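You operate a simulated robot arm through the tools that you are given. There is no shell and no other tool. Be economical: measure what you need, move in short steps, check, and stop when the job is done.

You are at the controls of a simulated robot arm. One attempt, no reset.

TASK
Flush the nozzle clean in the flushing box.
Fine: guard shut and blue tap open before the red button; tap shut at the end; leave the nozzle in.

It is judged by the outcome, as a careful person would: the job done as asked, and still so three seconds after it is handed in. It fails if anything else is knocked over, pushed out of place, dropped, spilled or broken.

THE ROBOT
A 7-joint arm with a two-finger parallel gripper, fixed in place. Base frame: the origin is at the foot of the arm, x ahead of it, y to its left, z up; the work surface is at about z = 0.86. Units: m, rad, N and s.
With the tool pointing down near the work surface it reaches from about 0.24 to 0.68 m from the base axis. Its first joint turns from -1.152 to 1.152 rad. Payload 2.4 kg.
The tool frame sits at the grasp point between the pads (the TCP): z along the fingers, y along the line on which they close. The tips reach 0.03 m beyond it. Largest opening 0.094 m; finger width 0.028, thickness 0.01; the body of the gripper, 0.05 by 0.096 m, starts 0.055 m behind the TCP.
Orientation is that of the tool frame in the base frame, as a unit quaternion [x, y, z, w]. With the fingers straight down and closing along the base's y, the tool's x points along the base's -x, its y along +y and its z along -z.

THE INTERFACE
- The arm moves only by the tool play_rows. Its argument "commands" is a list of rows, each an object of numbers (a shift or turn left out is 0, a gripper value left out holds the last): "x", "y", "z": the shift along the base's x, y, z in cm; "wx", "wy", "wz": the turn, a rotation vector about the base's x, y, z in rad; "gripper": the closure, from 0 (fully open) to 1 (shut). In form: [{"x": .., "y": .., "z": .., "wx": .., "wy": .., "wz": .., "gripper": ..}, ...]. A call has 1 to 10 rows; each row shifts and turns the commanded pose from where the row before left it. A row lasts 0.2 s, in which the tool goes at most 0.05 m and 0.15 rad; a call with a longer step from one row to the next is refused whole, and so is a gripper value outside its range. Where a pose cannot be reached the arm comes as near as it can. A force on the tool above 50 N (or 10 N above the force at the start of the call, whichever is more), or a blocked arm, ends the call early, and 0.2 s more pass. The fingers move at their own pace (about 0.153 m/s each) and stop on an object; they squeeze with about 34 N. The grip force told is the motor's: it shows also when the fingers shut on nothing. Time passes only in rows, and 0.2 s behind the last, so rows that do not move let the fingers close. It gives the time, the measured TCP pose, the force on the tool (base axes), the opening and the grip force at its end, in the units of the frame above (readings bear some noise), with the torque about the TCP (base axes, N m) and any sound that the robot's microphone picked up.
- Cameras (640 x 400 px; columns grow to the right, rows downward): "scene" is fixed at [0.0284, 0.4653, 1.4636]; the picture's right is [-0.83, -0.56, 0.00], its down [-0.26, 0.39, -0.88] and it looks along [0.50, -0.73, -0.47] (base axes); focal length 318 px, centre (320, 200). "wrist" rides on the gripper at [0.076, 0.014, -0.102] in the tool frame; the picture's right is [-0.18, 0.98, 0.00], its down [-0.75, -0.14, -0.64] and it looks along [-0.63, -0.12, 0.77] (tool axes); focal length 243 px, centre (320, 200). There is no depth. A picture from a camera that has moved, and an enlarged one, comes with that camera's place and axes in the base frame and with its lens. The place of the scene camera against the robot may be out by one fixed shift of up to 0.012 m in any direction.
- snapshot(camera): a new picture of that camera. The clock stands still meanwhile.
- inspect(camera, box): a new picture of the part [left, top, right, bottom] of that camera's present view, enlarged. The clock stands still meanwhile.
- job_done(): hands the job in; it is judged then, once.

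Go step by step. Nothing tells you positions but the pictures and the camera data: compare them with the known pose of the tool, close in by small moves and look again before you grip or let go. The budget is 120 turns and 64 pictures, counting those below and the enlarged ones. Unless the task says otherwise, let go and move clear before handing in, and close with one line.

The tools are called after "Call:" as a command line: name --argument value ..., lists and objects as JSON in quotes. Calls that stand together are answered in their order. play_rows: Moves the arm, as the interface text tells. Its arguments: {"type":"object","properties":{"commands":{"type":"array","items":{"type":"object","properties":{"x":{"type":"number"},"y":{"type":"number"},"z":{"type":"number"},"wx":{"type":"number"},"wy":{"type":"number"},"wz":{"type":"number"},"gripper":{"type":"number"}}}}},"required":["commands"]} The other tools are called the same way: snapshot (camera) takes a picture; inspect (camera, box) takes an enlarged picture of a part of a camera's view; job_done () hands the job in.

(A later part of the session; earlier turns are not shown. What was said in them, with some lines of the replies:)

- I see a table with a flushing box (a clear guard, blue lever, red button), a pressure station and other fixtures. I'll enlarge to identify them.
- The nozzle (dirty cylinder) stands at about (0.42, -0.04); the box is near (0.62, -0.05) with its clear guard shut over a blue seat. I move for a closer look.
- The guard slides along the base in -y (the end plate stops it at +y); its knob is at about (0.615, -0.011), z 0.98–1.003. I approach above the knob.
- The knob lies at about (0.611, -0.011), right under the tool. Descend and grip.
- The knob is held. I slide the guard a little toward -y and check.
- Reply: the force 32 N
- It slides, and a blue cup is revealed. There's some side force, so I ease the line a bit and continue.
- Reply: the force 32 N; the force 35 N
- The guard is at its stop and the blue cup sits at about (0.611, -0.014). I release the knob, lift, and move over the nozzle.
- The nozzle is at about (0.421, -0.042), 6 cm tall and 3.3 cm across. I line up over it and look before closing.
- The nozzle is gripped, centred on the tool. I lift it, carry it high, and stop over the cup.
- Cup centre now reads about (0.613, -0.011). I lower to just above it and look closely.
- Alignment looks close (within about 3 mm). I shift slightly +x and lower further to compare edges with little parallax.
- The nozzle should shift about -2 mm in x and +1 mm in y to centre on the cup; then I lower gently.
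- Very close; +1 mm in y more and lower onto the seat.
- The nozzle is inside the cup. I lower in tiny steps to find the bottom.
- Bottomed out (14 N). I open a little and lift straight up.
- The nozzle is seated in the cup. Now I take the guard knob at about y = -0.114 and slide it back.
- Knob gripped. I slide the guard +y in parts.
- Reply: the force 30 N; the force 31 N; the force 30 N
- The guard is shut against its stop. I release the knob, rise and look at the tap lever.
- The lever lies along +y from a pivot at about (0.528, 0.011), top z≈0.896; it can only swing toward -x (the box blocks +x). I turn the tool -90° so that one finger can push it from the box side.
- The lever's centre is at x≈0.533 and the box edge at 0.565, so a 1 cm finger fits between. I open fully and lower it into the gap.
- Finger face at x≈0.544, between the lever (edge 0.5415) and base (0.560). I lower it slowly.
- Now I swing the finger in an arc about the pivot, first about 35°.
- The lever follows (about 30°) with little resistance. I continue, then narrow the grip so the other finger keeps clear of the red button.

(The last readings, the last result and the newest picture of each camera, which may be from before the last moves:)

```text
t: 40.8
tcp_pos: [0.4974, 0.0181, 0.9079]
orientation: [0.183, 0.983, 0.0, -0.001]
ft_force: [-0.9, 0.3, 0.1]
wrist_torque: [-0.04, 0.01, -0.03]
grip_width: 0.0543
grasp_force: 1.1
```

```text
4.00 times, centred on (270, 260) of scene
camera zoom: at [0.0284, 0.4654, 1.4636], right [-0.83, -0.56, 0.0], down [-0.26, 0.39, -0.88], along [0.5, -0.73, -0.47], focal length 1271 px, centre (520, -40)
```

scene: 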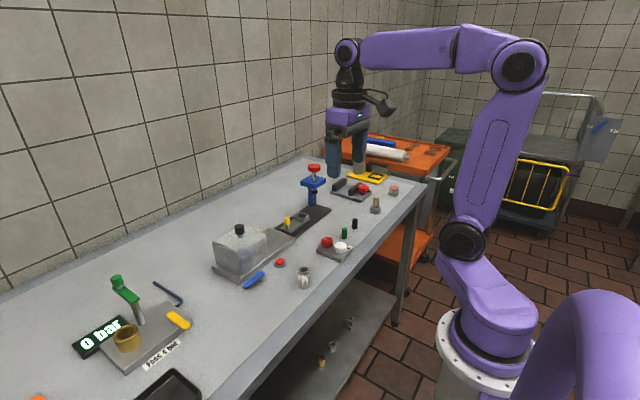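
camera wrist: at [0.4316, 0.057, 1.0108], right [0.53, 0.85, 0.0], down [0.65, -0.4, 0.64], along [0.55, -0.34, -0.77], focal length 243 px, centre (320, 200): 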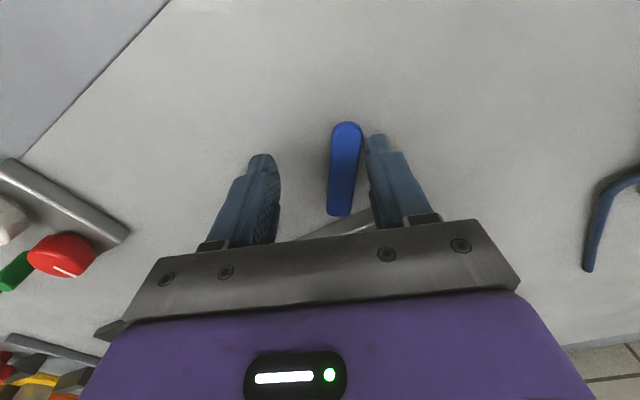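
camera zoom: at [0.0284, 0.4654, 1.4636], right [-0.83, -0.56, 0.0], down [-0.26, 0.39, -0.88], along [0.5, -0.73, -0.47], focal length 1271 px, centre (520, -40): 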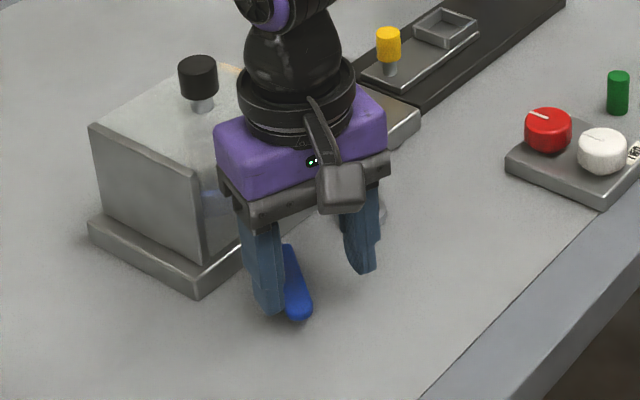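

Call:
play_rows --commands '[{"x": 0.06, "y": -0.53, "wz": 0.15}, {"x": 0.14, "y": -0.51, "wz": 0.15}, {"x": 0.09, "y": -0.24, "wz": 0.07}, {"y": -0.2}, {}]'

Call:
snapshot --camera "wrist"

```text
t: 42.0
tcp_pos: [0.4996, 0.0022, 0.9081]
orientation: [-0.001, 1.0, 0.0, 0.0]
ft_force: [-0.4, 0.1, 0.1]
wrist_torque: [0.02, 0.02, -0.01]
grip_width: 0.0544
grasp_force: 0.3
```

```text
20 pictures are left
camera wrist: at [0.4237, 0.0148, 1.011], right [0.18, 0.98, 0.0], down [0.75, -0.14, 0.64], along [0.63, -0.12, -0.77], focal length 243 px, centre (320, 200)
```

wrist: 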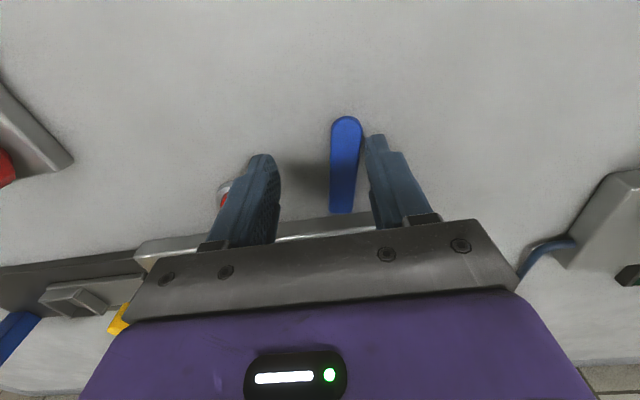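

About 10° remain. I push a bit further in -y until the stop is felt.

Call:
play_rows --commands '[{"y": -0.3}, {"y": -0.2}, {"y": -0.2}, {}]'

Call:
snapshot --camera "wrist"

```text
t: 43.0
tcp_pos: [0.4981, -0.0049, 0.9076]
orientation: [0.0, 1.0, 0.0, 0.001]
ft_force: [0.1, 1.6, 0.5]
wrist_torque: [0.04, -0.05, -0.02]
grip_width: 0.054
grasp_force: 0.3
```

```text
19 pictures are left
camera wrist: at [0.4232, 0.0083, 1.0112], right [0.18, 0.98, 0.0], down [0.75, -0.14, 0.64], along [0.63, -0.12, -0.77], focal length 243 px, centre (320, 200)
```

wrist: 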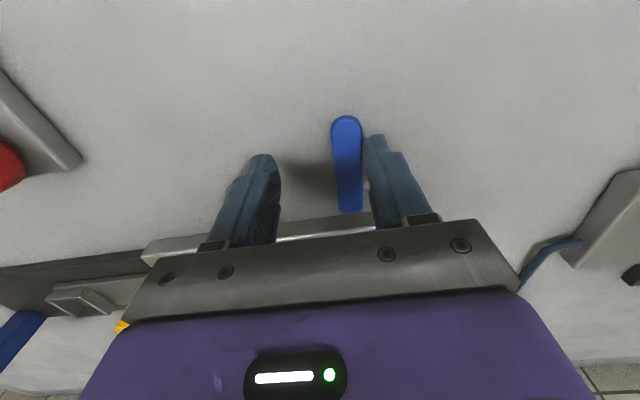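

Call:
play_rows --commands '[{"y": -0.2}, {"y": -0.2}, {}]'

```text
t: 43.8
tcp_pos: [0.5002, -0.0078, 0.9079]
orientation: [0.0, 1.0, 0.0, 0.0]
ft_force: [0.3, 1.6, 0.4]
wrist_torque: [0.03, 0.02, 0.03]
grip_width: 0.0547
grasp_force: 0.8
```

Call:
inspect --camera "wrist" --box '[240, 80, 440, 240]'

```text
2.50 times, centred on (340, 160) of wrist
camera zoom: at [0.4235, 0.0052, 1.0114], right [0.18, 0.98, 0.0], down [0.75, -0.14, 0.64], along [0.63, -0.12, -0.77], focal length 606 px, centre (270, 300)
```

zoom: 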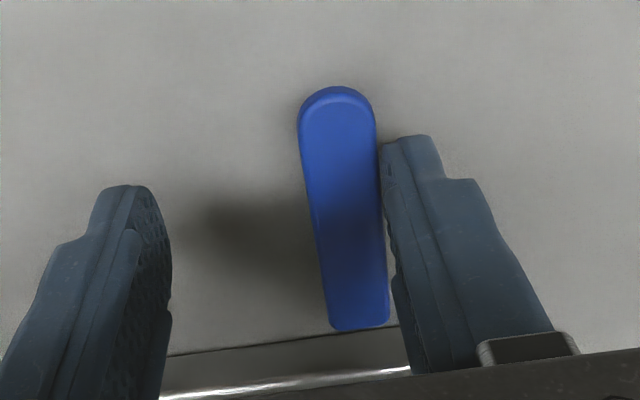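

The lever now points straight at -x (90°). One slight nudge to check for a stop.

Call:
play_rows --commands '[{"y": -0.2}, {"y": -0.1}, {}]'

Call:
inspect --camera "wrist" --box '[240, 80, 440, 240]'

```text
t: 44.6
tcp_pos: [0.499, -0.0093, 0.9087]
orientation: [0.0, 1.0, 0.0, -0.001]
ft_force: [0.8, 6.6, -2.5]
wrist_torque: [0.13, 0.03, 0.11]
grip_width: 0.0575
grasp_force: 3.3
```

```text
2.50 times, centred on (340, 160) of wrist
camera zoom: at [0.4235, 0.0034, 1.0118], right [0.18, 0.98, 0.0], down [0.75, -0.14, 0.64], along [0.63, -0.12, -0.77], focal length 606 px, centre (270, 300)
```

zoom: 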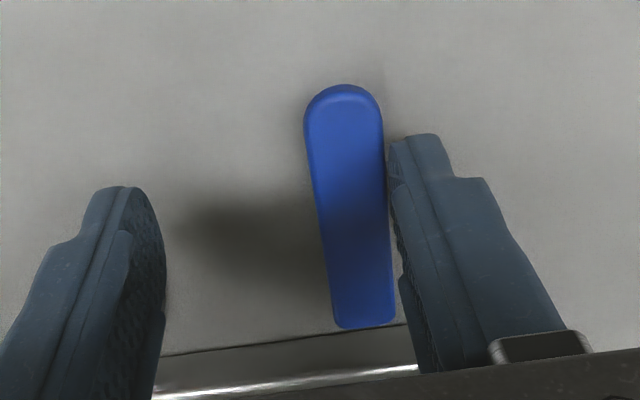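

The stop is felt: tap open. I lift clear, close the fingers and move above the red button.

Call:
play_rows --commands '[{"y": 0.3}, {"z": 3}, {"z": 4}, {"y": -2.5, "x": 1.5, "gripper": 1.0}, {"y": -3, "x": 1.5, "gripper": 1.0}, {}]'

Call:
inspect --camera "wrist" --box '[220, 60, 420, 220]'

Call:
inspect --camera "scene" --box '[210, 210, 330, 310]'

```text
t: 46.0
tcp_pos: [0.5293, -0.0613, 0.977]
orientation: [0.001, 1.0, 0.0, 0.0]
ft_force: [-0.3, 0.3, 0.1]
wrist_torque: [-0.03, 0.02, 0.02]
grip_width: 0.0
grasp_force: 33.1
```

```text
2.50 times, centred on (320, 140) of wrist
camera zoom: at [0.4536, -0.0476, 1.0804], right [0.18, 0.98, 0.0], down [0.75, -0.14, 0.64], along [0.63, -0.12, -0.77], focal length 606 px, centre (320, 350)
```

zoom: 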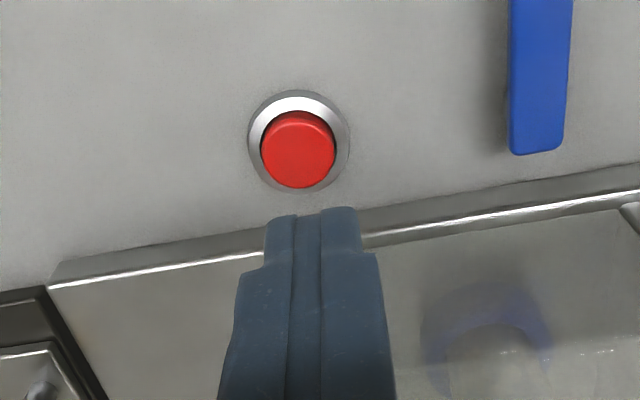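

```text
4.00 times, centred on (270, 260) of scene
camera zoom: at [0.0284, 0.4653, 1.4636], right [-0.83, -0.56, 0.0], down [-0.26, 0.39, -0.88], along [0.5, -0.73, -0.47], focal length 1271 px, centre (520, -40)
```

zoom: 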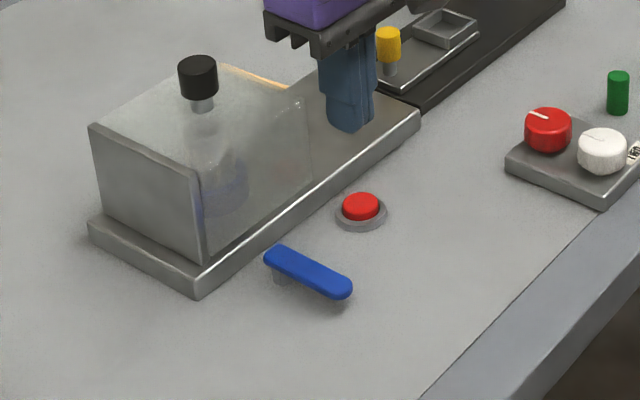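

Button top at about (0.533, -0.070). I press slightly on its near side (x 0.527) to keep the gripper body clear of the guard.

Call:
play_rows --commands '[{"x": -0.2, "y": -0.9}, {"z": -3}, {"z": -2.5}, {"z": -0.7}, {}]'

```text
t: 47.2
tcp_pos: [0.5257, -0.0713, 0.916]
orientation: [0.0, 1.0, 0.0, 0.0]
ft_force: [-0.9, 0.1, -0.9]
wrist_torque: [0.02, 0.02, -0.01]
grip_width: 0.0002
grasp_force: 33.0
```

Call:
play_rows --commands '[{"z": -0.3}, {"z": -0.3}, {"z": -0.3}, {"z": -0.2}]'

```text
t: 48.2
tcp_pos: [0.5276, -0.0733, 0.9064]
orientation: [-0.001, 1.0, -0.001, -0.001]
ft_force: [0.4, -0.1, -0.3]
wrist_torque: [0.03, -0.03, 0.01]
grip_width: 0.0001
grasp_force: 33.1
```

Call:
play_rows --commands '[{"z": -0.2}, {"z": -0.2}, {"z": -0.2}]'

```text
t: 49.0
tcp_pos: [0.5272, -0.0734, 0.9006]
orientation: [0.0, 1.0, 0.0, 0.001]
ft_force: [1.0, -0.3, 1.8]
wrist_torque: [-0.01, -0.08, 0.0]
grip_width: 0.0002
grasp_force: 33.1
heard: click
```

A click: the button is pressed. I lift off and watch.

Call:
play_rows --commands '[{"z": 1}, {"z": 3}, {"z": 4}, {}, {}]'

Call:
inspect --camera "scene" --box '[205, 215, 317, 293]'

```text
t: 50.2
tcp_pos: [0.528, -0.074, 0.9797]
orientation: [0.0, 1.0, 0.0, 0.001]
ft_force: [-1.0, 0.4, 0.5]
wrist_torque: [0.0, 0.0, 0.0]
grip_width: 0.0003
grasp_force: 33.2
```

```text
5.13 times, centred on (261, 254) of scene
camera zoom: at [0.0284, 0.4653, 1.4636], right [-0.83, -0.56, 0.0], down [-0.26, 0.39, -0.88], along [0.5, -0.73, -0.47], focal length 1629 px, centre (623, -77)
```

zoom: 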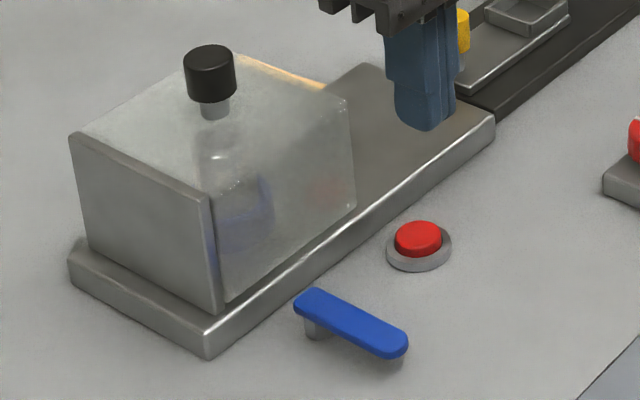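

I wait several seconds for the flush and look through the guard at the nozzle.

Call:
play_rows --commands '[{}, {}, {}, {}, {}, {}, {}, {}, {}, {}]'

Call:
inspect --camera "scene" --box '[225, 230, 275, 270]'

```text
t: 52.4
tcp_pos: [0.528, -0.0742, 0.9802]
orientation: [-0.001, 1.0, 0.0, 0.0]
ft_force: [-0.2, -0.3, -0.6]
wrist_torque: [0.0, 0.02, 0.02]
grip_width: 0.0001
grasp_force: 32.9
```

```text
10.00 times, centred on (250, 250) of scene
camera zoom: at [0.0284, 0.4653, 1.4636], right [-0.83, -0.56, 0.0], down [-0.26, 0.39, -0.88], along [0.5, -0.73, -0.47], focal length 3177 px, centre (1020, -300)
```

zoom: 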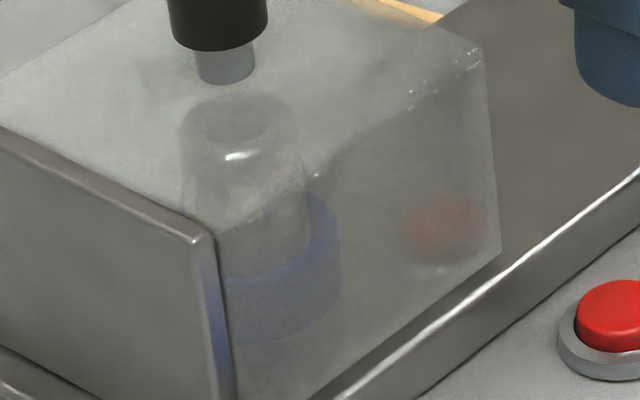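

No residue is visible any more — the nozzle looks clean. Now the tap: I place the closed fingers on the -y side of the lever to push it back.

Call:
play_rows --commands '[{"x": -2, "y": 3}, {"x": -1.9, "y": 2.8}, {"z": -3}, {"z": -2.5}, {}]'

Call:
inspect --camera "wrist" --box '[240, 60, 440, 220]'

```text
t: 53.6
tcp_pos: [0.4879, -0.0162, 0.9265]
orientation: [0.0, 1.0, 0.001, 0.0]
ft_force: [-0.1, -0.4, -0.3]
wrist_torque: [-0.02, 0.03, -0.01]
grip_width: 0.0
grasp_force: 32.9
```

```text
2.50 times, centred on (340, 140) of wrist
camera zoom: at [0.4124, -0.0027, 1.0306], right [0.18, 0.98, 0.0], down [0.75, -0.14, 0.64], along [0.63, -0.12, -0.77], focal length 606 px, centre (270, 350)
```

zoom: 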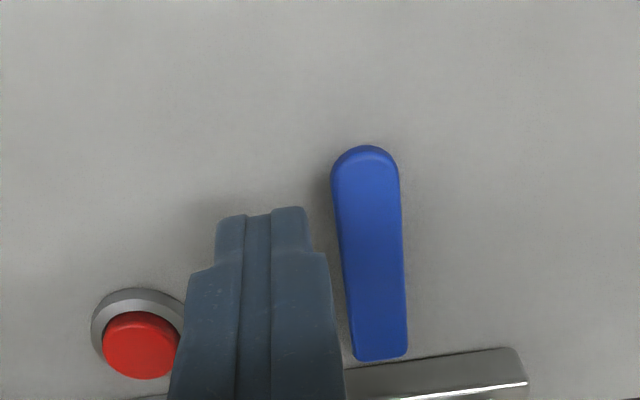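

Call:
play_rows --commands '[{"z": -2}, {"x": 0.1, "y": 0.87}, {"x": -0.4, "y": 0.83}, {"x": -0.2, "y": 1.0}, {"x": 0.1, "y": 1.15}, {}]'

Call:
inspect --camera "wrist" --box '[240, 60, 440, 220]'

```text
t: 55.0
tcp_pos: [0.4849, 0.0258, 0.9041]
orientation: [-0.001, 1.0, 0.0, 0.0]
ft_force: [0.0, -0.7, -0.7]
wrist_torque: [0.0, 0.0, 0.0]
grip_width: 0.0
grasp_force: 32.8
```

```text
2.50 times, centred on (340, 140) of wrist
camera zoom: at [0.408, 0.0386, 1.0077], right [0.18, 0.98, 0.0], down [0.75, -0.14, 0.64], along [0.63, -0.12, -0.77], focal length 606 px, centre (270, 350)
```

zoom: 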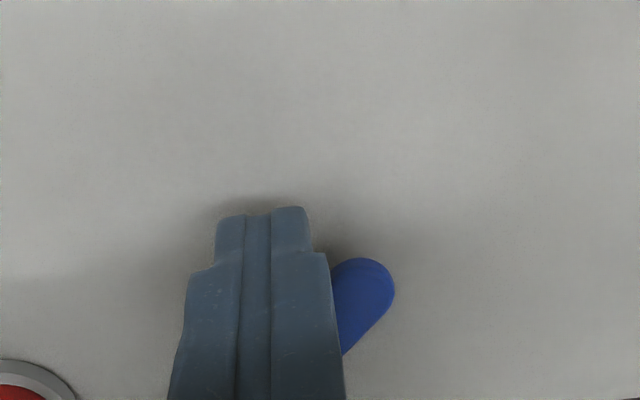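

It turns back as expected. I continue the arc.

Call:
play_rows --commands '[{"x": 0.47, "y": 1.0}, {"x": 0.86, "y": 0.95}, {"x": 1.2, "y": 0.75}, {"x": 0.3}, {}]'

Call:
inspect --camera "scene" --box '[205, 215, 317, 303]'

```text
t: 56.2
tcp_pos: [0.5125, 0.0517, 0.903]
orientation: [0.0, 1.0, -0.001, -0.002]
ft_force: [-2.8, -0.2, -1.1]
wrist_torque: [-0.03, -0.17, 0.02]
grip_width: 0.0
grasp_force: 33.3
```

```text
4.55 times, centred on (261, 259) of scene
camera zoom: at [0.0283, 0.4654, 1.4636], right [-0.83, -0.56, 0.0], down [-0.26, 0.39, -0.88], along [0.5, -0.73, -0.47], focal length 1444 px, centre (588, -68)
```

zoom: 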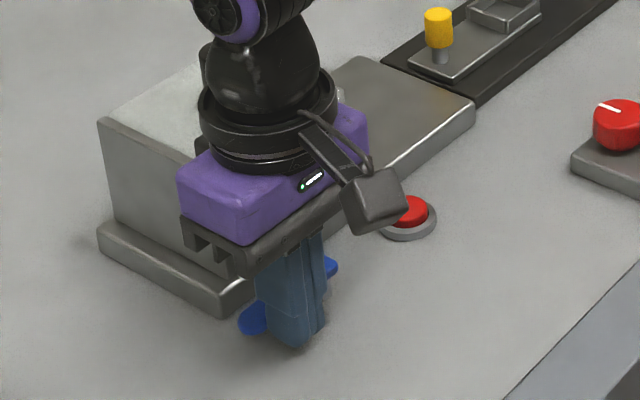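

Call:
play_rows --commands '[{"x": 0.15}, {"x": 0.15}, {}]'

```text
t: 57.0
tcp_pos: [0.5121, 0.0503, 0.9025]
orientation: [0.0, 1.0, -0.001, -0.006]
ft_force: [-25.6, 2.4, 1.1]
wrist_torque: [0.36, 0.51, -0.02]
grip_width: 0.0002
grasp_force: 32.8
```

Firm stop (26 N): the tap is shut. I back off, lift and check everything.

Call:
play_rows --commands '[{"x": -0.6}, {"x": -1}, {"z": 3}, {"z": 4}, {"z": 4, "x": -2}, {"z": 4, "x": -3}, {"x": -3, "y": -2}, {}]'

Call:
inspect --camera "scene" --box '[205, 205, 345, 303]'

Call:
inspect --camera "wrist" --box '[230, 80, 410, 230]'

```text
t: 58.8
tcp_pos: [0.4194, 0.0304, 1.0555]
orientation: [0.0, 1.0, 0.0, 0.0]
ft_force: [-0.3, 0.5, 0.5]
wrist_torque: [-0.02, 0.01, 0.03]
grip_width: 0.0
grasp_force: 33.3
```

```text
4.08 times, centred on (275, 254) of scene
camera zoom: at [0.0284, 0.4653, 1.4636], right [-0.83, -0.56, 0.0], down [-0.26, 0.39, -0.88], along [0.5, -0.73, -0.47], focal length 1297 px, centre (504, -20)
```

zoom: 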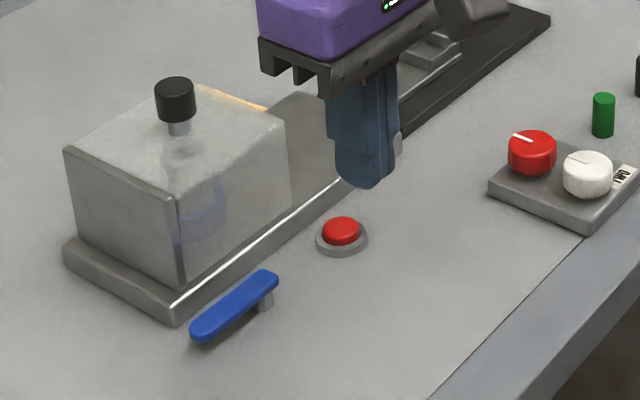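

```text
2.67 times, centred on (320, 155) of wrist
camera zoom: at [0.3428, 0.0439, 1.1579], right [0.18, 0.98, 0.0], down [0.75, -0.14, 0.64], along [0.63, -0.12, -0.77], focal length 647 px, centre (320, 320)
```

zoom: 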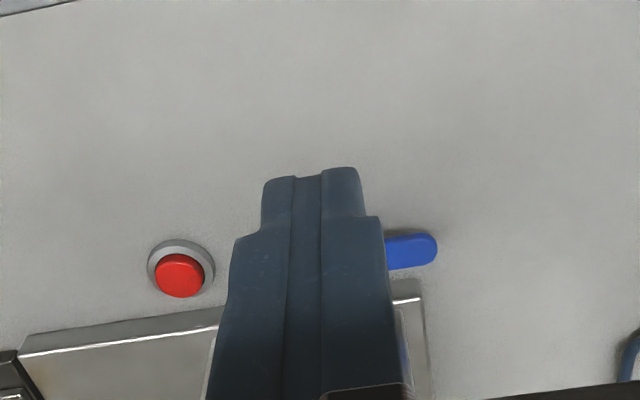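

The tap is back to shut and the guard is shut. One clear look at the nozzle with the fingers open confirms its state.

Call:
play_rows --commands '[{"gripper": 0.0, "z": 2, "x": 3, "y": -2}, {"z": 2, "x": 3, "y": -1}, {"x": 3}, {}]'

Call:
inspect --camera "wrist" --box '[260, 90, 390, 200]'

Call:
snapshot --camera "scene"

```text
t: 59.8
tcp_pos: [0.511, 0.0023, 1.0978]
orientation: [0.0, 1.0, 0.0, 0.0]
ft_force: [0.1, -1.1, -0.2]
wrist_torque: [0.03, -0.03, 0.0]
grip_width: 0.094
grasp_force: 0.2
```

```text
3.64 times, centred on (325, 145) of wrist
camera zoom: at [0.4351, 0.0155, 1.1997], right [0.18, 0.98, 0.0], down [0.75, -0.14, 0.64], along [0.63, -0.12, -0.77], focal length 882 px, centre (302, 400)
```

zoom: 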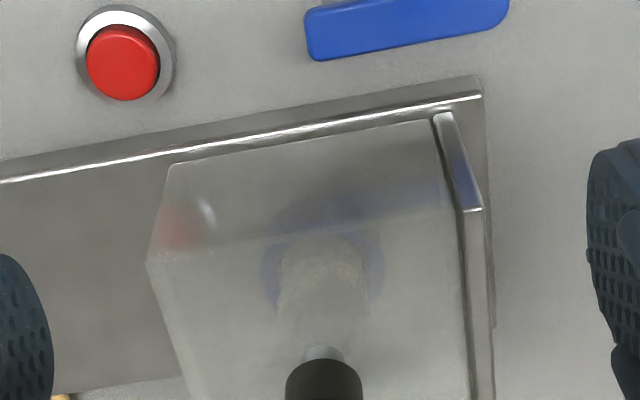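

```text
6 pictures are left
```

scene: 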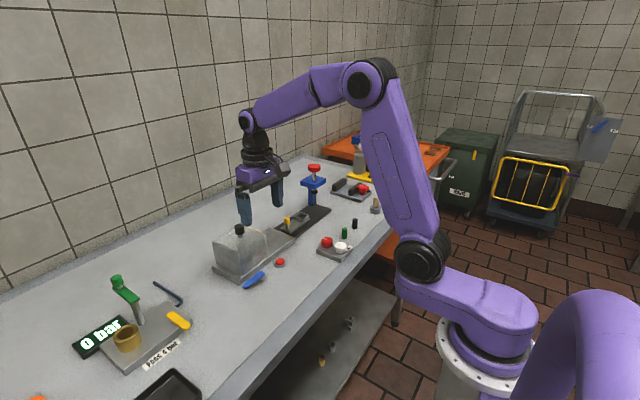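

The nozzle has a slightly beige tint through the guard, so I zoom in more.

Call:
inspect --camera "wrist" --box '[305, 125, 345, 165]'

Call:
inspect --camera "scene" --box '[235, 232, 265, 262]'

```text
10.00 times, centred on (325, 145) of wrist
camera zoom: at [0.4351, 0.0155, 1.1997], right [0.18, 0.98, 0.0], down [0.75, -0.14, 0.64], along [0.63, -0.12, -0.77], focal length 2426 px, centre (270, 750)
```

zoom: 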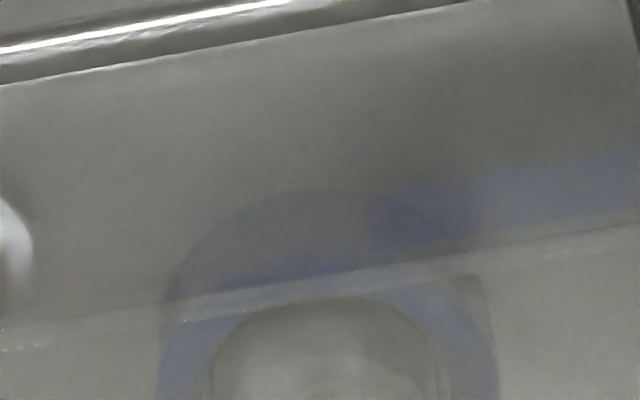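

```text
13.33 times, centred on (250, 247) of scene
camera zoom: at [0.0284, 0.4653, 1.4636], right [-0.83, -0.56, 0.0], down [-0.26, 0.39, -0.88], along [0.5, -0.73, -0.47], focal length 4236 px, centre (1253, -427)
```

zoom: 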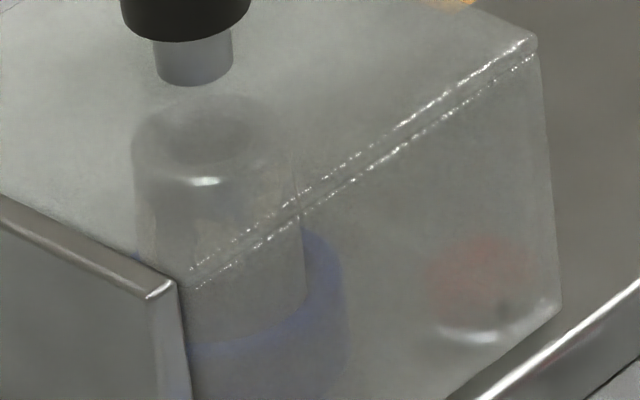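

Call:
inspect --camera "wrist" --box '[305, 145, 345, 185]'

```text
10.00 times, centred on (325, 165) of wrist
camera zoom: at [0.4351, 0.0155, 1.1997], right [0.18, 0.98, 0.0], down [0.75, -0.14, 0.64], along [0.63, -0.12, -0.77], focal length 2426 px, centre (270, 550)
```

zoom: 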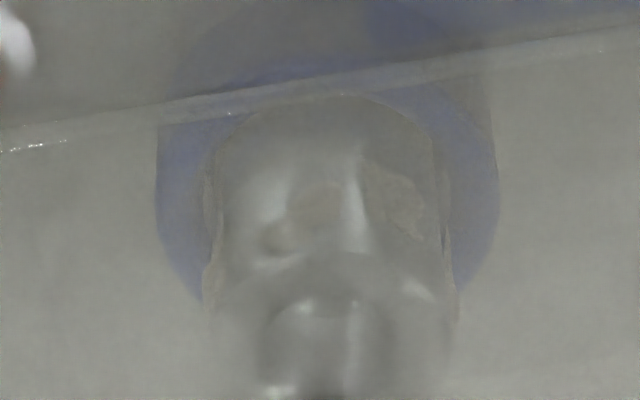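

The flakes still seem faintly visible, so the short press likely didn't flush it (the button may need holding). I'll repeat: reopen the tap, then hold the button. First rotate the tool as before.

Call:
play_rows --commands '[{"wz": -0.15, "x": -0.3, "y": 0.5}, {"wz": -0.15, "x": -0.3, "y": 0.5}, {"wz": -0.15, "x": -0.3, "y": 0.5}, {"wz": -0.15, "x": -0.3, "y": 0.5}, {"wz": -0.15, "y": 0.5}, {"wz": -0.15, "y": 0.5}, {"wz": -0.15, "y": 0.5}, {"wz": -0.15, "y": 0.5}, {"wz": -0.15, "y": 0.5}, {"wz": -0.15, "y": 0.4}]'

Call:
play_rows --commands '[{"wz": -0.07, "z": -3}, {"z": -4}, {"z": -3}, {}]'

```text
t: 62.0
tcp_pos: [0.4965, 0.0518, 1.0958]
orientation: [0.682, 0.731, 0.0, 0.0]
ft_force: [-1.1, -0.7, 0.3]
wrist_torque: [0.03, -0.02, 0.02]
grip_width: 0.094
grasp_force: 0.0
```

```text
t: 63.0
tcp_pos: [0.4984, 0.0479, 0.9947]
orientation: [0.707, 0.708, 0.0, 0.0]
ft_force: [-0.5, -0.4, 0.8]
wrist_torque: [0.02, 0.04, 0.02]
grip_width: 0.094
grasp_force: 0.0
```

Call:
play_rows --commands '[{"z": -3, "y": 0.1}, {"z": -2.4}, {}]'

Call:
play_rows --commands '[{"z": -1.1}, {"z": -1.1}, {"z": -1}, {}]'

```text
t: 63.8
tcp_pos: [0.4968, 0.0486, 0.9382]
orientation: [0.707, 0.707, 0.0, 0.0]
ft_force: [-0.1, 0.1, 0.3]
wrist_torque: [0.01, 0.02, -0.01]
grip_width: 0.0941
grasp_force: 0.1
```

```text
t: 64.8
tcp_pos: [0.4962, 0.0508, 0.9086]
orientation: [0.707, 0.707, 0.0, 0.0]
ft_force: [-0.4, 0.0, 0.5]
wrist_torque: [0.01, 0.01, -0.03]
grip_width: 0.0939
grasp_force: 0.2
```

In the gap with no contact. Repeat the same arc.

Call:
play_rows --commands '[{"x": -0.45, "y": -0.545, "wz": 0.15}, {"x": -0.36, "y": -0.605, "wz": 0.15}, {"x": -0.265, "y": -0.65, "wz": 0.15}, {"x": -0.165, "y": -0.685, "wz": 0.15}, {"x": -0.06, "y": -0.7, "wz": 0.15}, {"x": 0.045, "y": -0.705, "wz": 0.15}, {"x": 0.62, "y": 0.78, "gripper": 0.21}, {"x": 0.62, "y": 0.78, "gripper": 0.43}, {}]'

Call:
play_rows --commands '[{"x": -0.1, "y": -0.52, "wz": 0.15}, {"x": -0.02, "y": -0.53, "wz": 0.15}, {"x": 0.06, "y": -0.53, "wz": 0.15}, {"x": 0.14, "y": -0.51, "wz": 0.15}, {"x": 0.09, "y": -0.24, "wz": 0.07}, {"y": -0.4}, {"y": -0.4}, {"y": -0.3}, {}]'

```text
t: 66.8
tcp_pos: [0.4968, 0.0288, 0.9078]
orientation: [0.328, 0.945, 0.0, 0.0]
ft_force: [0.1, 0.1, 0.0]
wrist_torque: [0.02, 0.01, 0.04]
grip_width: 0.0534
grasp_force: 0.1
```

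```text
t: 68.8
tcp_pos: [0.5009, -0.0055, 0.9089]
orientation: [0.001, 1.0, 0.0, 0.001]
ft_force: [-0.3, 0.8, 0.6]
wrist_torque: [0.04, -0.05, -0.02]
grip_width: 0.0541
grasp_force: 0.4
```

Call:
play_rows --commands '[{"y": -0.2}, {"y": -0.2}, {"y": -0.2}, {}]'

```text
t: 69.8
tcp_pos: [0.4982, -0.0122, 0.9078]
orientation: [-0.001, 1.0, -0.001, 0.001]
ft_force: [2.2, 11.6, -0.1]
wrist_torque: [0.37, -0.2, 0.08]
grip_width: 0.0604
grasp_force: 5.7
```

The open stop is felt firmly. I lift off, close the fingers and go to the button (0.528, -0.071).

Call:
play_rows --commands '[{"y": 0.4}, {"z": 3}, {"z": 4}, {"y": -3, "x": 1.5, "gripper": 1.0}, {"y": -3.2, "x": 1.5, "gripper": 1.0}, {}]'

Call:
play_rows --commands '[{"z": -3}, {"z": -2.5}, {"z": -1.0}, {}]'

```text
t: 71.2
tcp_pos: [0.5275, -0.0664, 0.9755]
orientation: [0.0, 1.0, 0.0, 0.0]
ft_force: [0.5, 0.2, -0.5]
wrist_torque: [0.01, -0.02, 0.02]
grip_width: 0.0001
grasp_force: 33.1
```

```text
t: 72.2
tcp_pos: [0.5294, -0.0705, 0.9142]
orientation: [0.0, 1.0, 0.0, 0.001]
ft_force: [0.0, 0.4, 0.8]
wrist_torque: [-0.02, -0.01, -0.02]
grip_width: 0.0
grasp_force: 33.0
```

Call:
play_rows --commands '[{"z": -0.5}, {"z": -0.4}, {"z": -0.3}, {"z": -0.2}, {}]'

```text
t: 73.4
tcp_pos: [0.5284, -0.0704, 0.8977]
orientation: [-0.001, 1.0, 0.0, 0.001]
ft_force: [-0.5, -0.1, 3.1]
wrist_torque: [-0.05, 0.0, -0.02]
grip_width: 0.0001
grasp_force: 32.9
heard: click
```

Click heard; I hold the button down and listen.

Call:
play_rows --commands '[{"z": -0.1}, {}, {}, {}, {}, {}, {}, {}, {}, {}]'

Call:
play_rows --commands '[{}, {}, {}, {}, {}, {}, {}, {}, {}, {}]'

```text
t: 75.6
tcp_pos: [0.5297, -0.071, 0.8979]
orientation: [0.001, 1.0, 0.0, 0.001]
ft_force: [-0.5, 1.0, 5.3]
wrist_torque: [0.08, -0.04, 0.03]
grip_width: 0.0
grasp_force: 32.8
```

```text
t: 77.8
tcp_pos: [0.5286, -0.0708, 0.8973]
orientation: [0.0, 1.0, 0.0, 0.001]
ft_force: [-0.4, 2.5, 4.8]
wrist_torque: [0.04, -0.05, 0.02]
grip_width: 0.0
grasp_force: 32.8
```

Held for 4.5 s. I lift and take the same view of the nozzle to compare.

Call:
play_rows --commands '[{"z": 2}, {"z": 4}, {"z": 4}, {"z": 4, "y": 2}, {"z": 4, "y": 2.5, "x": -0.8, "gripper": 0.0}, {"z": 2, "y": 2.8, "x": -0.9}, {}]'

Call:
inspect --camera "wrist" --box '[295, 135, 355, 185]'

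```text
t: 79.4
tcp_pos: [0.5118, 0.003, 1.0998]
orientation: [0.001, 1.0, -0.001, -0.001]
ft_force: [0.4, 0.1, -0.5]
wrist_torque: [-0.01, -0.03, 0.02]
grip_width: 0.094
grasp_force: 0.0
```

```text
8.00 times, centred on (325, 160) of wrist
camera zoom: at [0.4357, 0.0171, 1.2035], right [0.18, 0.98, 0.0], down [0.75, -0.14, 0.64], along [0.63, -0.12, -0.77], focal length 1941 px, centre (280, 520)
```

zoom: 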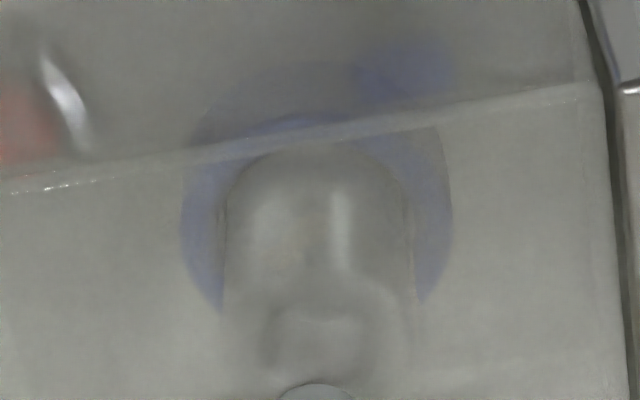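

The flakes look much fainter: flushing is working. I leave the tap open some more seconds in case the cycle is still running, then compare again.

Call:
play_rows --commands '[{}, {}, {}, {}, {}, {}, {}, {}, {}, {}]'

Call:
play_rows --commands '[{}, {}, {}, {}, {}, {}, {}, {}, {}, {}]'

Call:
play_rows --commands '[{}, {}, {}, {}, {}, {}, {}, {}, {}, {}]'

Call:
inspect --camera "wrist" --box '[305, 145, 345, 185]'

```text
t: 81.6
tcp_pos: [0.5127, 0.0027, 1.0989]
orientation: [0.0, 1.0, 0.0, 0.0]
ft_force: [0.1, 0.4, -0.8]
wrist_torque: [0.02, 0.0, 0.01]
grip_width: 0.0942
grasp_force: 0.0
```

```text
t: 83.8
tcp_pos: [0.5121, 0.0037, 1.0995]
orientation: [0.0, 1.0, 0.0, 0.0]
ft_force: [-0.1, -0.2, -0.7]
wrist_torque: [0.02, -0.01, 0.01]
grip_width: 0.0938
grasp_force: 0.0
```

```text
t: 86.0
tcp_pos: [0.5118, 0.0036, 1.0996]
orientation: [0.0, 1.0, 0.0, 0.0]
ft_force: [0.3, -0.2, 0.2]
wrist_torque: [0.0, -0.03, 0.04]
grip_width: 0.0939
grasp_force: 0.1
```

```text
10.00 times, centred on (325, 165) of wrist
camera zoom: at [0.4358, 0.0167, 1.2032], right [0.18, 0.98, 0.0], down [0.75, -0.14, 0.64], along [0.63, -0.12, -0.77], focal length 2426 px, centre (270, 550)
```

zoom: 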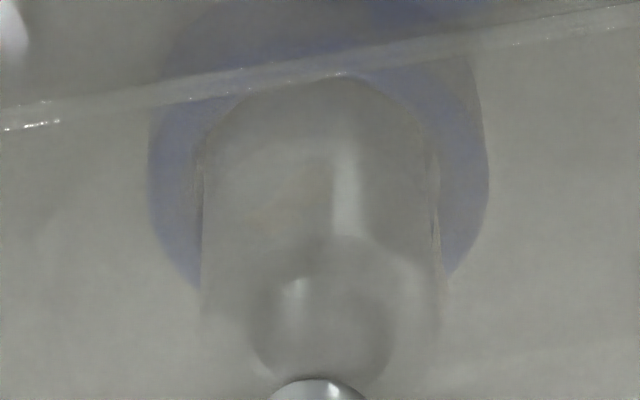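

The front flakes seem gone, but it's hard to be sure through the guard. To be safe I make sure the guard is hard shut by pushing its knob in +y with closed fingers, then flush once more with a longer hold.

Call:
play_rows --commands '[{"gripper": 1.0, "x": 2, "y": -2}, {"x": 4, "y": -2}, {"x": 4, "y": -1.3}, {"z": -3}, {"z": -3}, {"z": -3.4}, {}]'

Call:
play_rows --commands '[{"y": 0.7}, {"y": 0.4}, {"y": 0.3}, {"y": 0.2}, {}]'

```text
t: 87.6
tcp_pos: [0.6122, -0.0505, 1.0043]
orientation: [0.0, 1.0, 0.0, 0.001]
ft_force: [-0.7, 0.2, -0.3]
wrist_torque: [-0.03, 0.01, 0.02]
grip_width: 0.0
grasp_force: 33.3
```

```text
t: 88.8
tcp_pos: [0.613, -0.0351, 1.004]
orientation: [0.0, 1.0, 0.0, -0.001]
ft_force: [0.6, 0.6, 0.3]
wrist_torque: [-0.01, -0.02, -0.02]
grip_width: 0.0
grasp_force: 33.4
```

Call:
play_rows --commands '[{"y": 0.2}, {"y": 0.2}, {}]'

```text
t: 89.6
tcp_pos: [0.6123, -0.0335, 1.0035]
orientation: [0.002, 1.0, -0.001, 0.0]
ft_force: [-5.2, -9.6, 3.3]
wrist_torque: [-0.2, 0.11, -0.04]
grip_width: 0.0
grasp_force: 33.1
```

The guard is at its hard stop. Back to the button for a longer hold.

Call:
play_rows --commands '[{"y": -0.8}, {"z": 3}, {"z": 3}, {"x": -4, "y": -1.5}, {"x": -4.4, "y": -1.3}, {"z": -4}, {"z": -4}, {}]'

```text
t: 91.4
tcp_pos: [0.5276, -0.0644, 0.982]
orientation: [0.0, 1.0, 0.0, -0.001]
ft_force: [0.0, -0.8, 1.0]
wrist_torque: [-0.03, -0.03, -0.01]
grip_width: 0.0001
grasp_force: 33.0
```

Call:
play_rows --commands '[{"y": -0.4, "z": -3}, {"z": -3}, {"z": -1.2}, {"z": -0.6}, {"z": -0.4}, {"z": -0.2}, {}]'

Call:
play_rows --commands '[{}, {}, {}, {}, {}, {}, {}, {}, {}, {}]'

Call:
play_rows --commands '[{}, {}, {}, {}, {}, {}, {}, {}, {}, {}]'

Call:
play_rows --commands '[{}, {}, {}, {}, {}, {}, {}, {}, {}, {}]'

Call:
play_rows --commands '[{}, {}, {}, {}, {}, {}, {}, {}, {}, {}]'

```text
t: 93.0
tcp_pos: [0.5277, -0.0706, 0.9006]
orientation: [0.001, 1.0, 0.0, 0.001]
ft_force: [0.3, -0.4, 1.3]
wrist_torque: [-0.01, -0.01, -0.01]
grip_width: 0.0
grasp_force: 33.6
```

```text
t: 95.2
tcp_pos: [0.5281, -0.0704, 0.901]
orientation: [-0.001, 1.0, 0.0, -0.001]
ft_force: [-0.1, -0.3, 0.9]
wrist_torque: [-0.04, -0.03, -0.02]
grip_width: 0.0
grasp_force: 33.3
```

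```text
t: 97.4
tcp_pos: [0.5282, -0.071, 0.8993]
orientation: [0.001, 1.0, 0.0, -0.001]
ft_force: [-1.0, -1.0, 1.2]
wrist_torque: [0.0, 0.02, 0.0]
grip_width: 0.0
grasp_force: 32.6
```

```text
t: 99.6
tcp_pos: [0.5273, -0.0701, 0.9011]
orientation: [0.0, 1.0, 0.0, 0.001]
ft_force: [-0.1, 0.2, 1.4]
wrist_torque: [0.03, 0.01, 0.0]
grip_width: 0.0002
grasp_force: 33.0
```

```text
t: 101.8
tcp_pos: [0.5285, -0.0721, 0.9007]
orientation: [0.0, 1.0, 0.0, 0.0]
ft_force: [-0.3, -0.1, 0.9]
wrist_torque: [0.0, 0.02, 0.01]
grip_width: 0.0
grasp_force: 32.8
```

That was not quite deep enough (no click). I press a little further and hold.

Call:
play_rows --commands '[{"z": -0.2}, {"z": -0.2}, {}, {}, {}, {}, {}, {}, {}, {}]'

Call:
play_rows --commands '[{}, {}, {}, {}, {}, {}, {}, {}, {}, {}]'

Call:
play_rows --commands '[{}, {}, {}, {}, {}, {}, {}, {}, {}, {}]'

Call:
play_rows --commands '[{}, {}, {}, {}, {}, {}, {}, {}, {}, {}]'

```text
t: 104.0
tcp_pos: [0.5272, -0.0705, 0.897]
orientation: [0.0, 1.0, 0.0, 0.001]
ft_force: [4.3, -2.9, 13.0]
wrist_torque: [-0.07, -0.28, -0.03]
grip_width: 0.0
grasp_force: 32.3
heard: click
```

```text
t: 106.2
tcp_pos: [0.5279, -0.0698, 0.897]
orientation: [-0.001, 1.0, 0.0, 0.001]
ft_force: [4.6, -1.3, 13.9]
wrist_torque: [-0.01, -0.25, 0.0]
grip_width: 0.0
grasp_force: 32.7
```

```text
t: 108.4
tcp_pos: [0.5273, -0.0699, 0.897]
orientation: [0.0, 1.0, 0.001, 0.0]
ft_force: [2.4, 0.2, 14.4]
wrist_torque: [0.02, -0.19, 0.01]
grip_width: 0.0
grasp_force: 32.3
```

```text
t: 110.6
tcp_pos: [0.5276, -0.0703, 0.8966]
orientation: [0.0, 1.0, 0.001, 0.0]
ft_force: [0.4, 1.1, 13.4]
wrist_torque: [0.01, -0.12, -0.01]
grip_width: 0.0001
grasp_force: 32.9
```

Held 8 s. I lift, wait a few seconds, then close the tap as before.

Call:
play_rows --commands '[{"z": 2}, {"z": 3}, {"z": 3.3}, {}, {}, {}, {}, {}, {}, {}]'

Call:
play_rows --commands '[{}, {}, {}, {}, {}, {}, {}, {}, {}, {}]'

Call:
play_rows --commands '[{"x": -2, "y": 2.7}, {"x": -1.9, "y": 2.7}, {"z": -3}, {"z": -2.5}, {}]'

```text
t: 112.8
tcp_pos: [0.5265, -0.0708, 0.9792]
orientation: [0.0, 1.0, 0.0, 0.0]
ft_force: [-0.4, 0.1, -1.2]
wrist_torque: [0.03, -0.01, -0.03]
grip_width: 0.0
grasp_force: 33.1
```

```text
t: 115.0
tcp_pos: [0.5275, -0.0704, 0.9796]
orientation: [0.0, 1.0, -0.001, 0.001]
ft_force: [-0.4, 0.1, -0.5]
wrist_torque: [-0.01, -0.04, 0.02]
grip_width: 0.0
grasp_force: 32.6
```

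```text
t: 116.2
tcp_pos: [0.4925, -0.0177, 0.9232]
orientation: [0.0, 1.0, 0.0, 0.0]
ft_force: [1.0, 0.5, 0.0]
wrist_torque: [-0.03, 0.04, 0.04]
grip_width: 0.0
grasp_force: 33.2
```

Call:
play_rows --commands '[{"z": -1.9}, {"x": 0.0, "y": 0.95}, {"x": -0.5, "y": 0.83}, {"x": -0.2, "y": 1.0}, {"x": 0.1, "y": 1.2}, {}]'

Call:
play_rows --commands '[{"x": 0.47, "y": 1.0}, {"x": 0.86, "y": 0.95}, {"x": 1.2, "y": 0.75}, {"x": 0.2}, {}]'

```text
t: 117.6
tcp_pos: [0.4821, 0.0234, 0.9053]
orientation: [-0.001, 1.0, 0.0, -0.001]
ft_force: [0.2, 0.1, -0.5]
wrist_torque: [-0.03, -0.02, 0.03]
grip_width: 0.0
grasp_force: 33.3
```

```text
t: 118.8
tcp_pos: [0.5103, 0.0493, 0.9029]
orientation: [0.0, 1.0, 0.0, 0.0]
ft_force: [-1.3, 0.9, 0.0]
wrist_torque: [0.06, 0.11, 0.05]
grip_width: 0.0
grasp_force: 33.1
```

Call:
play_rows --commands '[{"x": 0.2}, {"x": 0.2}, {"x": 0.15}, {}]'

```text
t: 119.8
tcp_pos: [0.5117, 0.0496, 0.904]
orientation: [0.0, 1.0, -0.001, -0.004]
ft_force: [-21.5, -2.1, 3.8]
wrist_torque: [0.1, 0.42, -0.07]
grip_width: 0.0
grasp_force: 33.3
```

Tap shut at the firm stop. To verify the nozzle plainly I'll slide the guard open once, look, and shut it again. First go above the knob.

Call:
play_rows --commands '[{"x": -0.6}, {"x": -1}, {"z": 4}, {"z": 4}, {"z": 4, "gripper": 0.4}, {"z": 3.5, "x": 3}, {"x": 4, "y": -2}, {"x": 4, "y": -2}, {"x": 0.6, "y": -2.1}, {}]'

```text
t: 122.0
tcp_pos: [0.6155, -0.0108, 1.0614]
orientation: [0.0, 1.0, 0.001, 0.0]
ft_force: [0.9, -0.2, -0.2]
wrist_torque: [0.0, -0.03, 0.01]
grip_width: 0.0564
grasp_force: 0.0
```

Call:
play_rows --commands '[{"z": -2.5, "x": -0.2}, {"z": -2.5}, {"z": -0.8}, {}, {"gripper": 0.6}, {"gripper": 0.8}, {"gripper": 0.8}]'

Call:
play_rows --commands '[{"y": -1}, {"y": -1}, {"y": -1}, {}]'

```text
t: 123.6
tcp_pos: [0.6135, -0.0109, 1.0009]
orientation: [0.001, 1.0, 0.0, 0.0]
ft_force: [0.5, -7.7, -2.9]
wrist_torque: [0.28, -0.27, -0.15]
grip_width: 0.0252
grasp_force: 45.0
```

```text
t: 124.6
tcp_pos: [0.6133, -0.0396, 1.0019]
orientation: [0.001, 1.0, 0.0, 0.0]
ft_force: [9.8, 0.0, -24.5]
wrist_torque: [-0.41, -0.76, 0.05]
grip_width: 0.0252
grasp_force: 45.6
```

Call:
play_rows --commands '[{"z": -0.2, "x": 0.08}, {"y": -1}, {"y": -1}, {"y": -1}, {}]'

Call:
play_rows --commands '[{"y": -1}, {"y": -1}, {"y": -1}, {}]'

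```text
t: 125.8
tcp_pos: [0.6118, -0.0714, 1.0022]
orientation: [0.0, 1.0, -0.001, 0.0]
ft_force: [-5.3, -0.2, 3.2]
wrist_torque: [0.38, 1.46, 0.11]
grip_width: 0.0252
grasp_force: 45.2
```

```text
t: 126.8
tcp_pos: [0.6134, -0.1021, 1.0011]
orientation: [0.001, 1.0, 0.0, -0.001]
ft_force: [-19.7, -1.2, 24.0]
wrist_torque: [0.41, 0.47, 0.01]
grip_width: 0.0252
grasp_force: 45.1
```

Call:
inspect --camera "scene" --box '[215, 228, 297, 292]'

```text
6.25 times, centred on (256, 260) of scene
camera zoom: at [0.0273, 0.4654, 1.4636], right [-0.83, -0.56, 0.0], down [-0.26, 0.39, -0.88], along [0.5, -0.73, -0.47], focal length 1986 px, centre (720, -175)
```

zoom: 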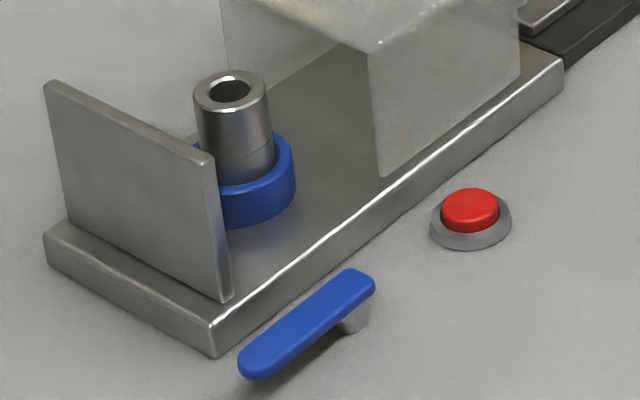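

The nozzle is clean and in its cup, and the tap is shut. I slide the guard shut again.

Call:
play_rows --commands '[{"x": -0.15, "z": 0.2}, {"y": 1}, {"y": 1}, {"y": 1}, {}]'

Call:
play_rows --commands '[{"y": 1}, {"y": 1}, {"y": 1}, {}]'

```text
t: 128.0
tcp_pos: [0.6138, -0.0695, 1.0014]
orientation: [0.0, 1.0, 0.0, -0.001]
ft_force: [-12.2, -0.5, -0.8]
wrist_torque: [-0.46, -0.31, -0.06]
grip_width: 0.0249
grasp_force: 45.1
```

```text
t: 129.0
tcp_pos: [0.6143, -0.0398, 1.0008]
orientation: [0.0, 1.0, 0.0, 0.001]
ft_force: [0.6, 0.8, -17.2]
wrist_torque: [-0.52, -0.03, -0.06]
grip_width: 0.0253
grasp_force: 45.1
```

Call:
play_rows --commands '[{"z": -0.15}, {"y": 1}, {"y": 1}, {"y": 0.6}, {"y": 0.4}, {}]'

```text
t: 130.4
tcp_pos: [0.6144, -0.0123, 1.0]
orientation: [-0.001, 1.0, 0.0, 0.003]
ft_force: [10.6, -1.1, 3.8]
wrist_torque: [0.34, 0.34, 0.09]
grip_width: 0.025
grasp_force: 45.4
```

Call:
play_rows --commands '[{"y": 0.2}, {"y": 0.1}, {}]'

```text
t: 131.2
tcp_pos: [0.6142, -0.0118, 1.0021]
orientation: [0.001, 1.0, -0.001, 0.002]
ft_force: [7.8, -11.4, 9.9]
wrist_torque: [0.14, -1.08, -0.16]
grip_width: 0.0251
grasp_force: 45.3
```

The guard is at its stop. I release and move clear.

Call:
play_rows --commands '[{"gripper": 0.5}, {"gripper": 0.4}, {"gripper": 0.4}, {"z": 3}, {"z": 4}, {"z": 4, "x": -3}, {"x": -4, "z": 2}, {"x": -4}, {}]'

```text
t: 133.2
tcp_pos: [0.5043, -0.0043, 1.1291]
orientation: [0.0, 1.0, 0.0, 0.001]
ft_force: [-0.2, 0.0, 0.5]
wrist_torque: [-0.01, 0.0, 0.0]
grip_width: 0.0563
grasp_force: 0.1
```

The nozzle is clean in its cup, the guard and tap are shut, and the arm is clear, so I hand in.

Call:
job_done

```text
The job is handed in.
```

The nozzle is flushed clean and left in the flushing box. The guard was shut and the blue tap open for each press of the red button. It took three presses (the first, a brief one, seemed to leave residue), and the tap is now shut again.
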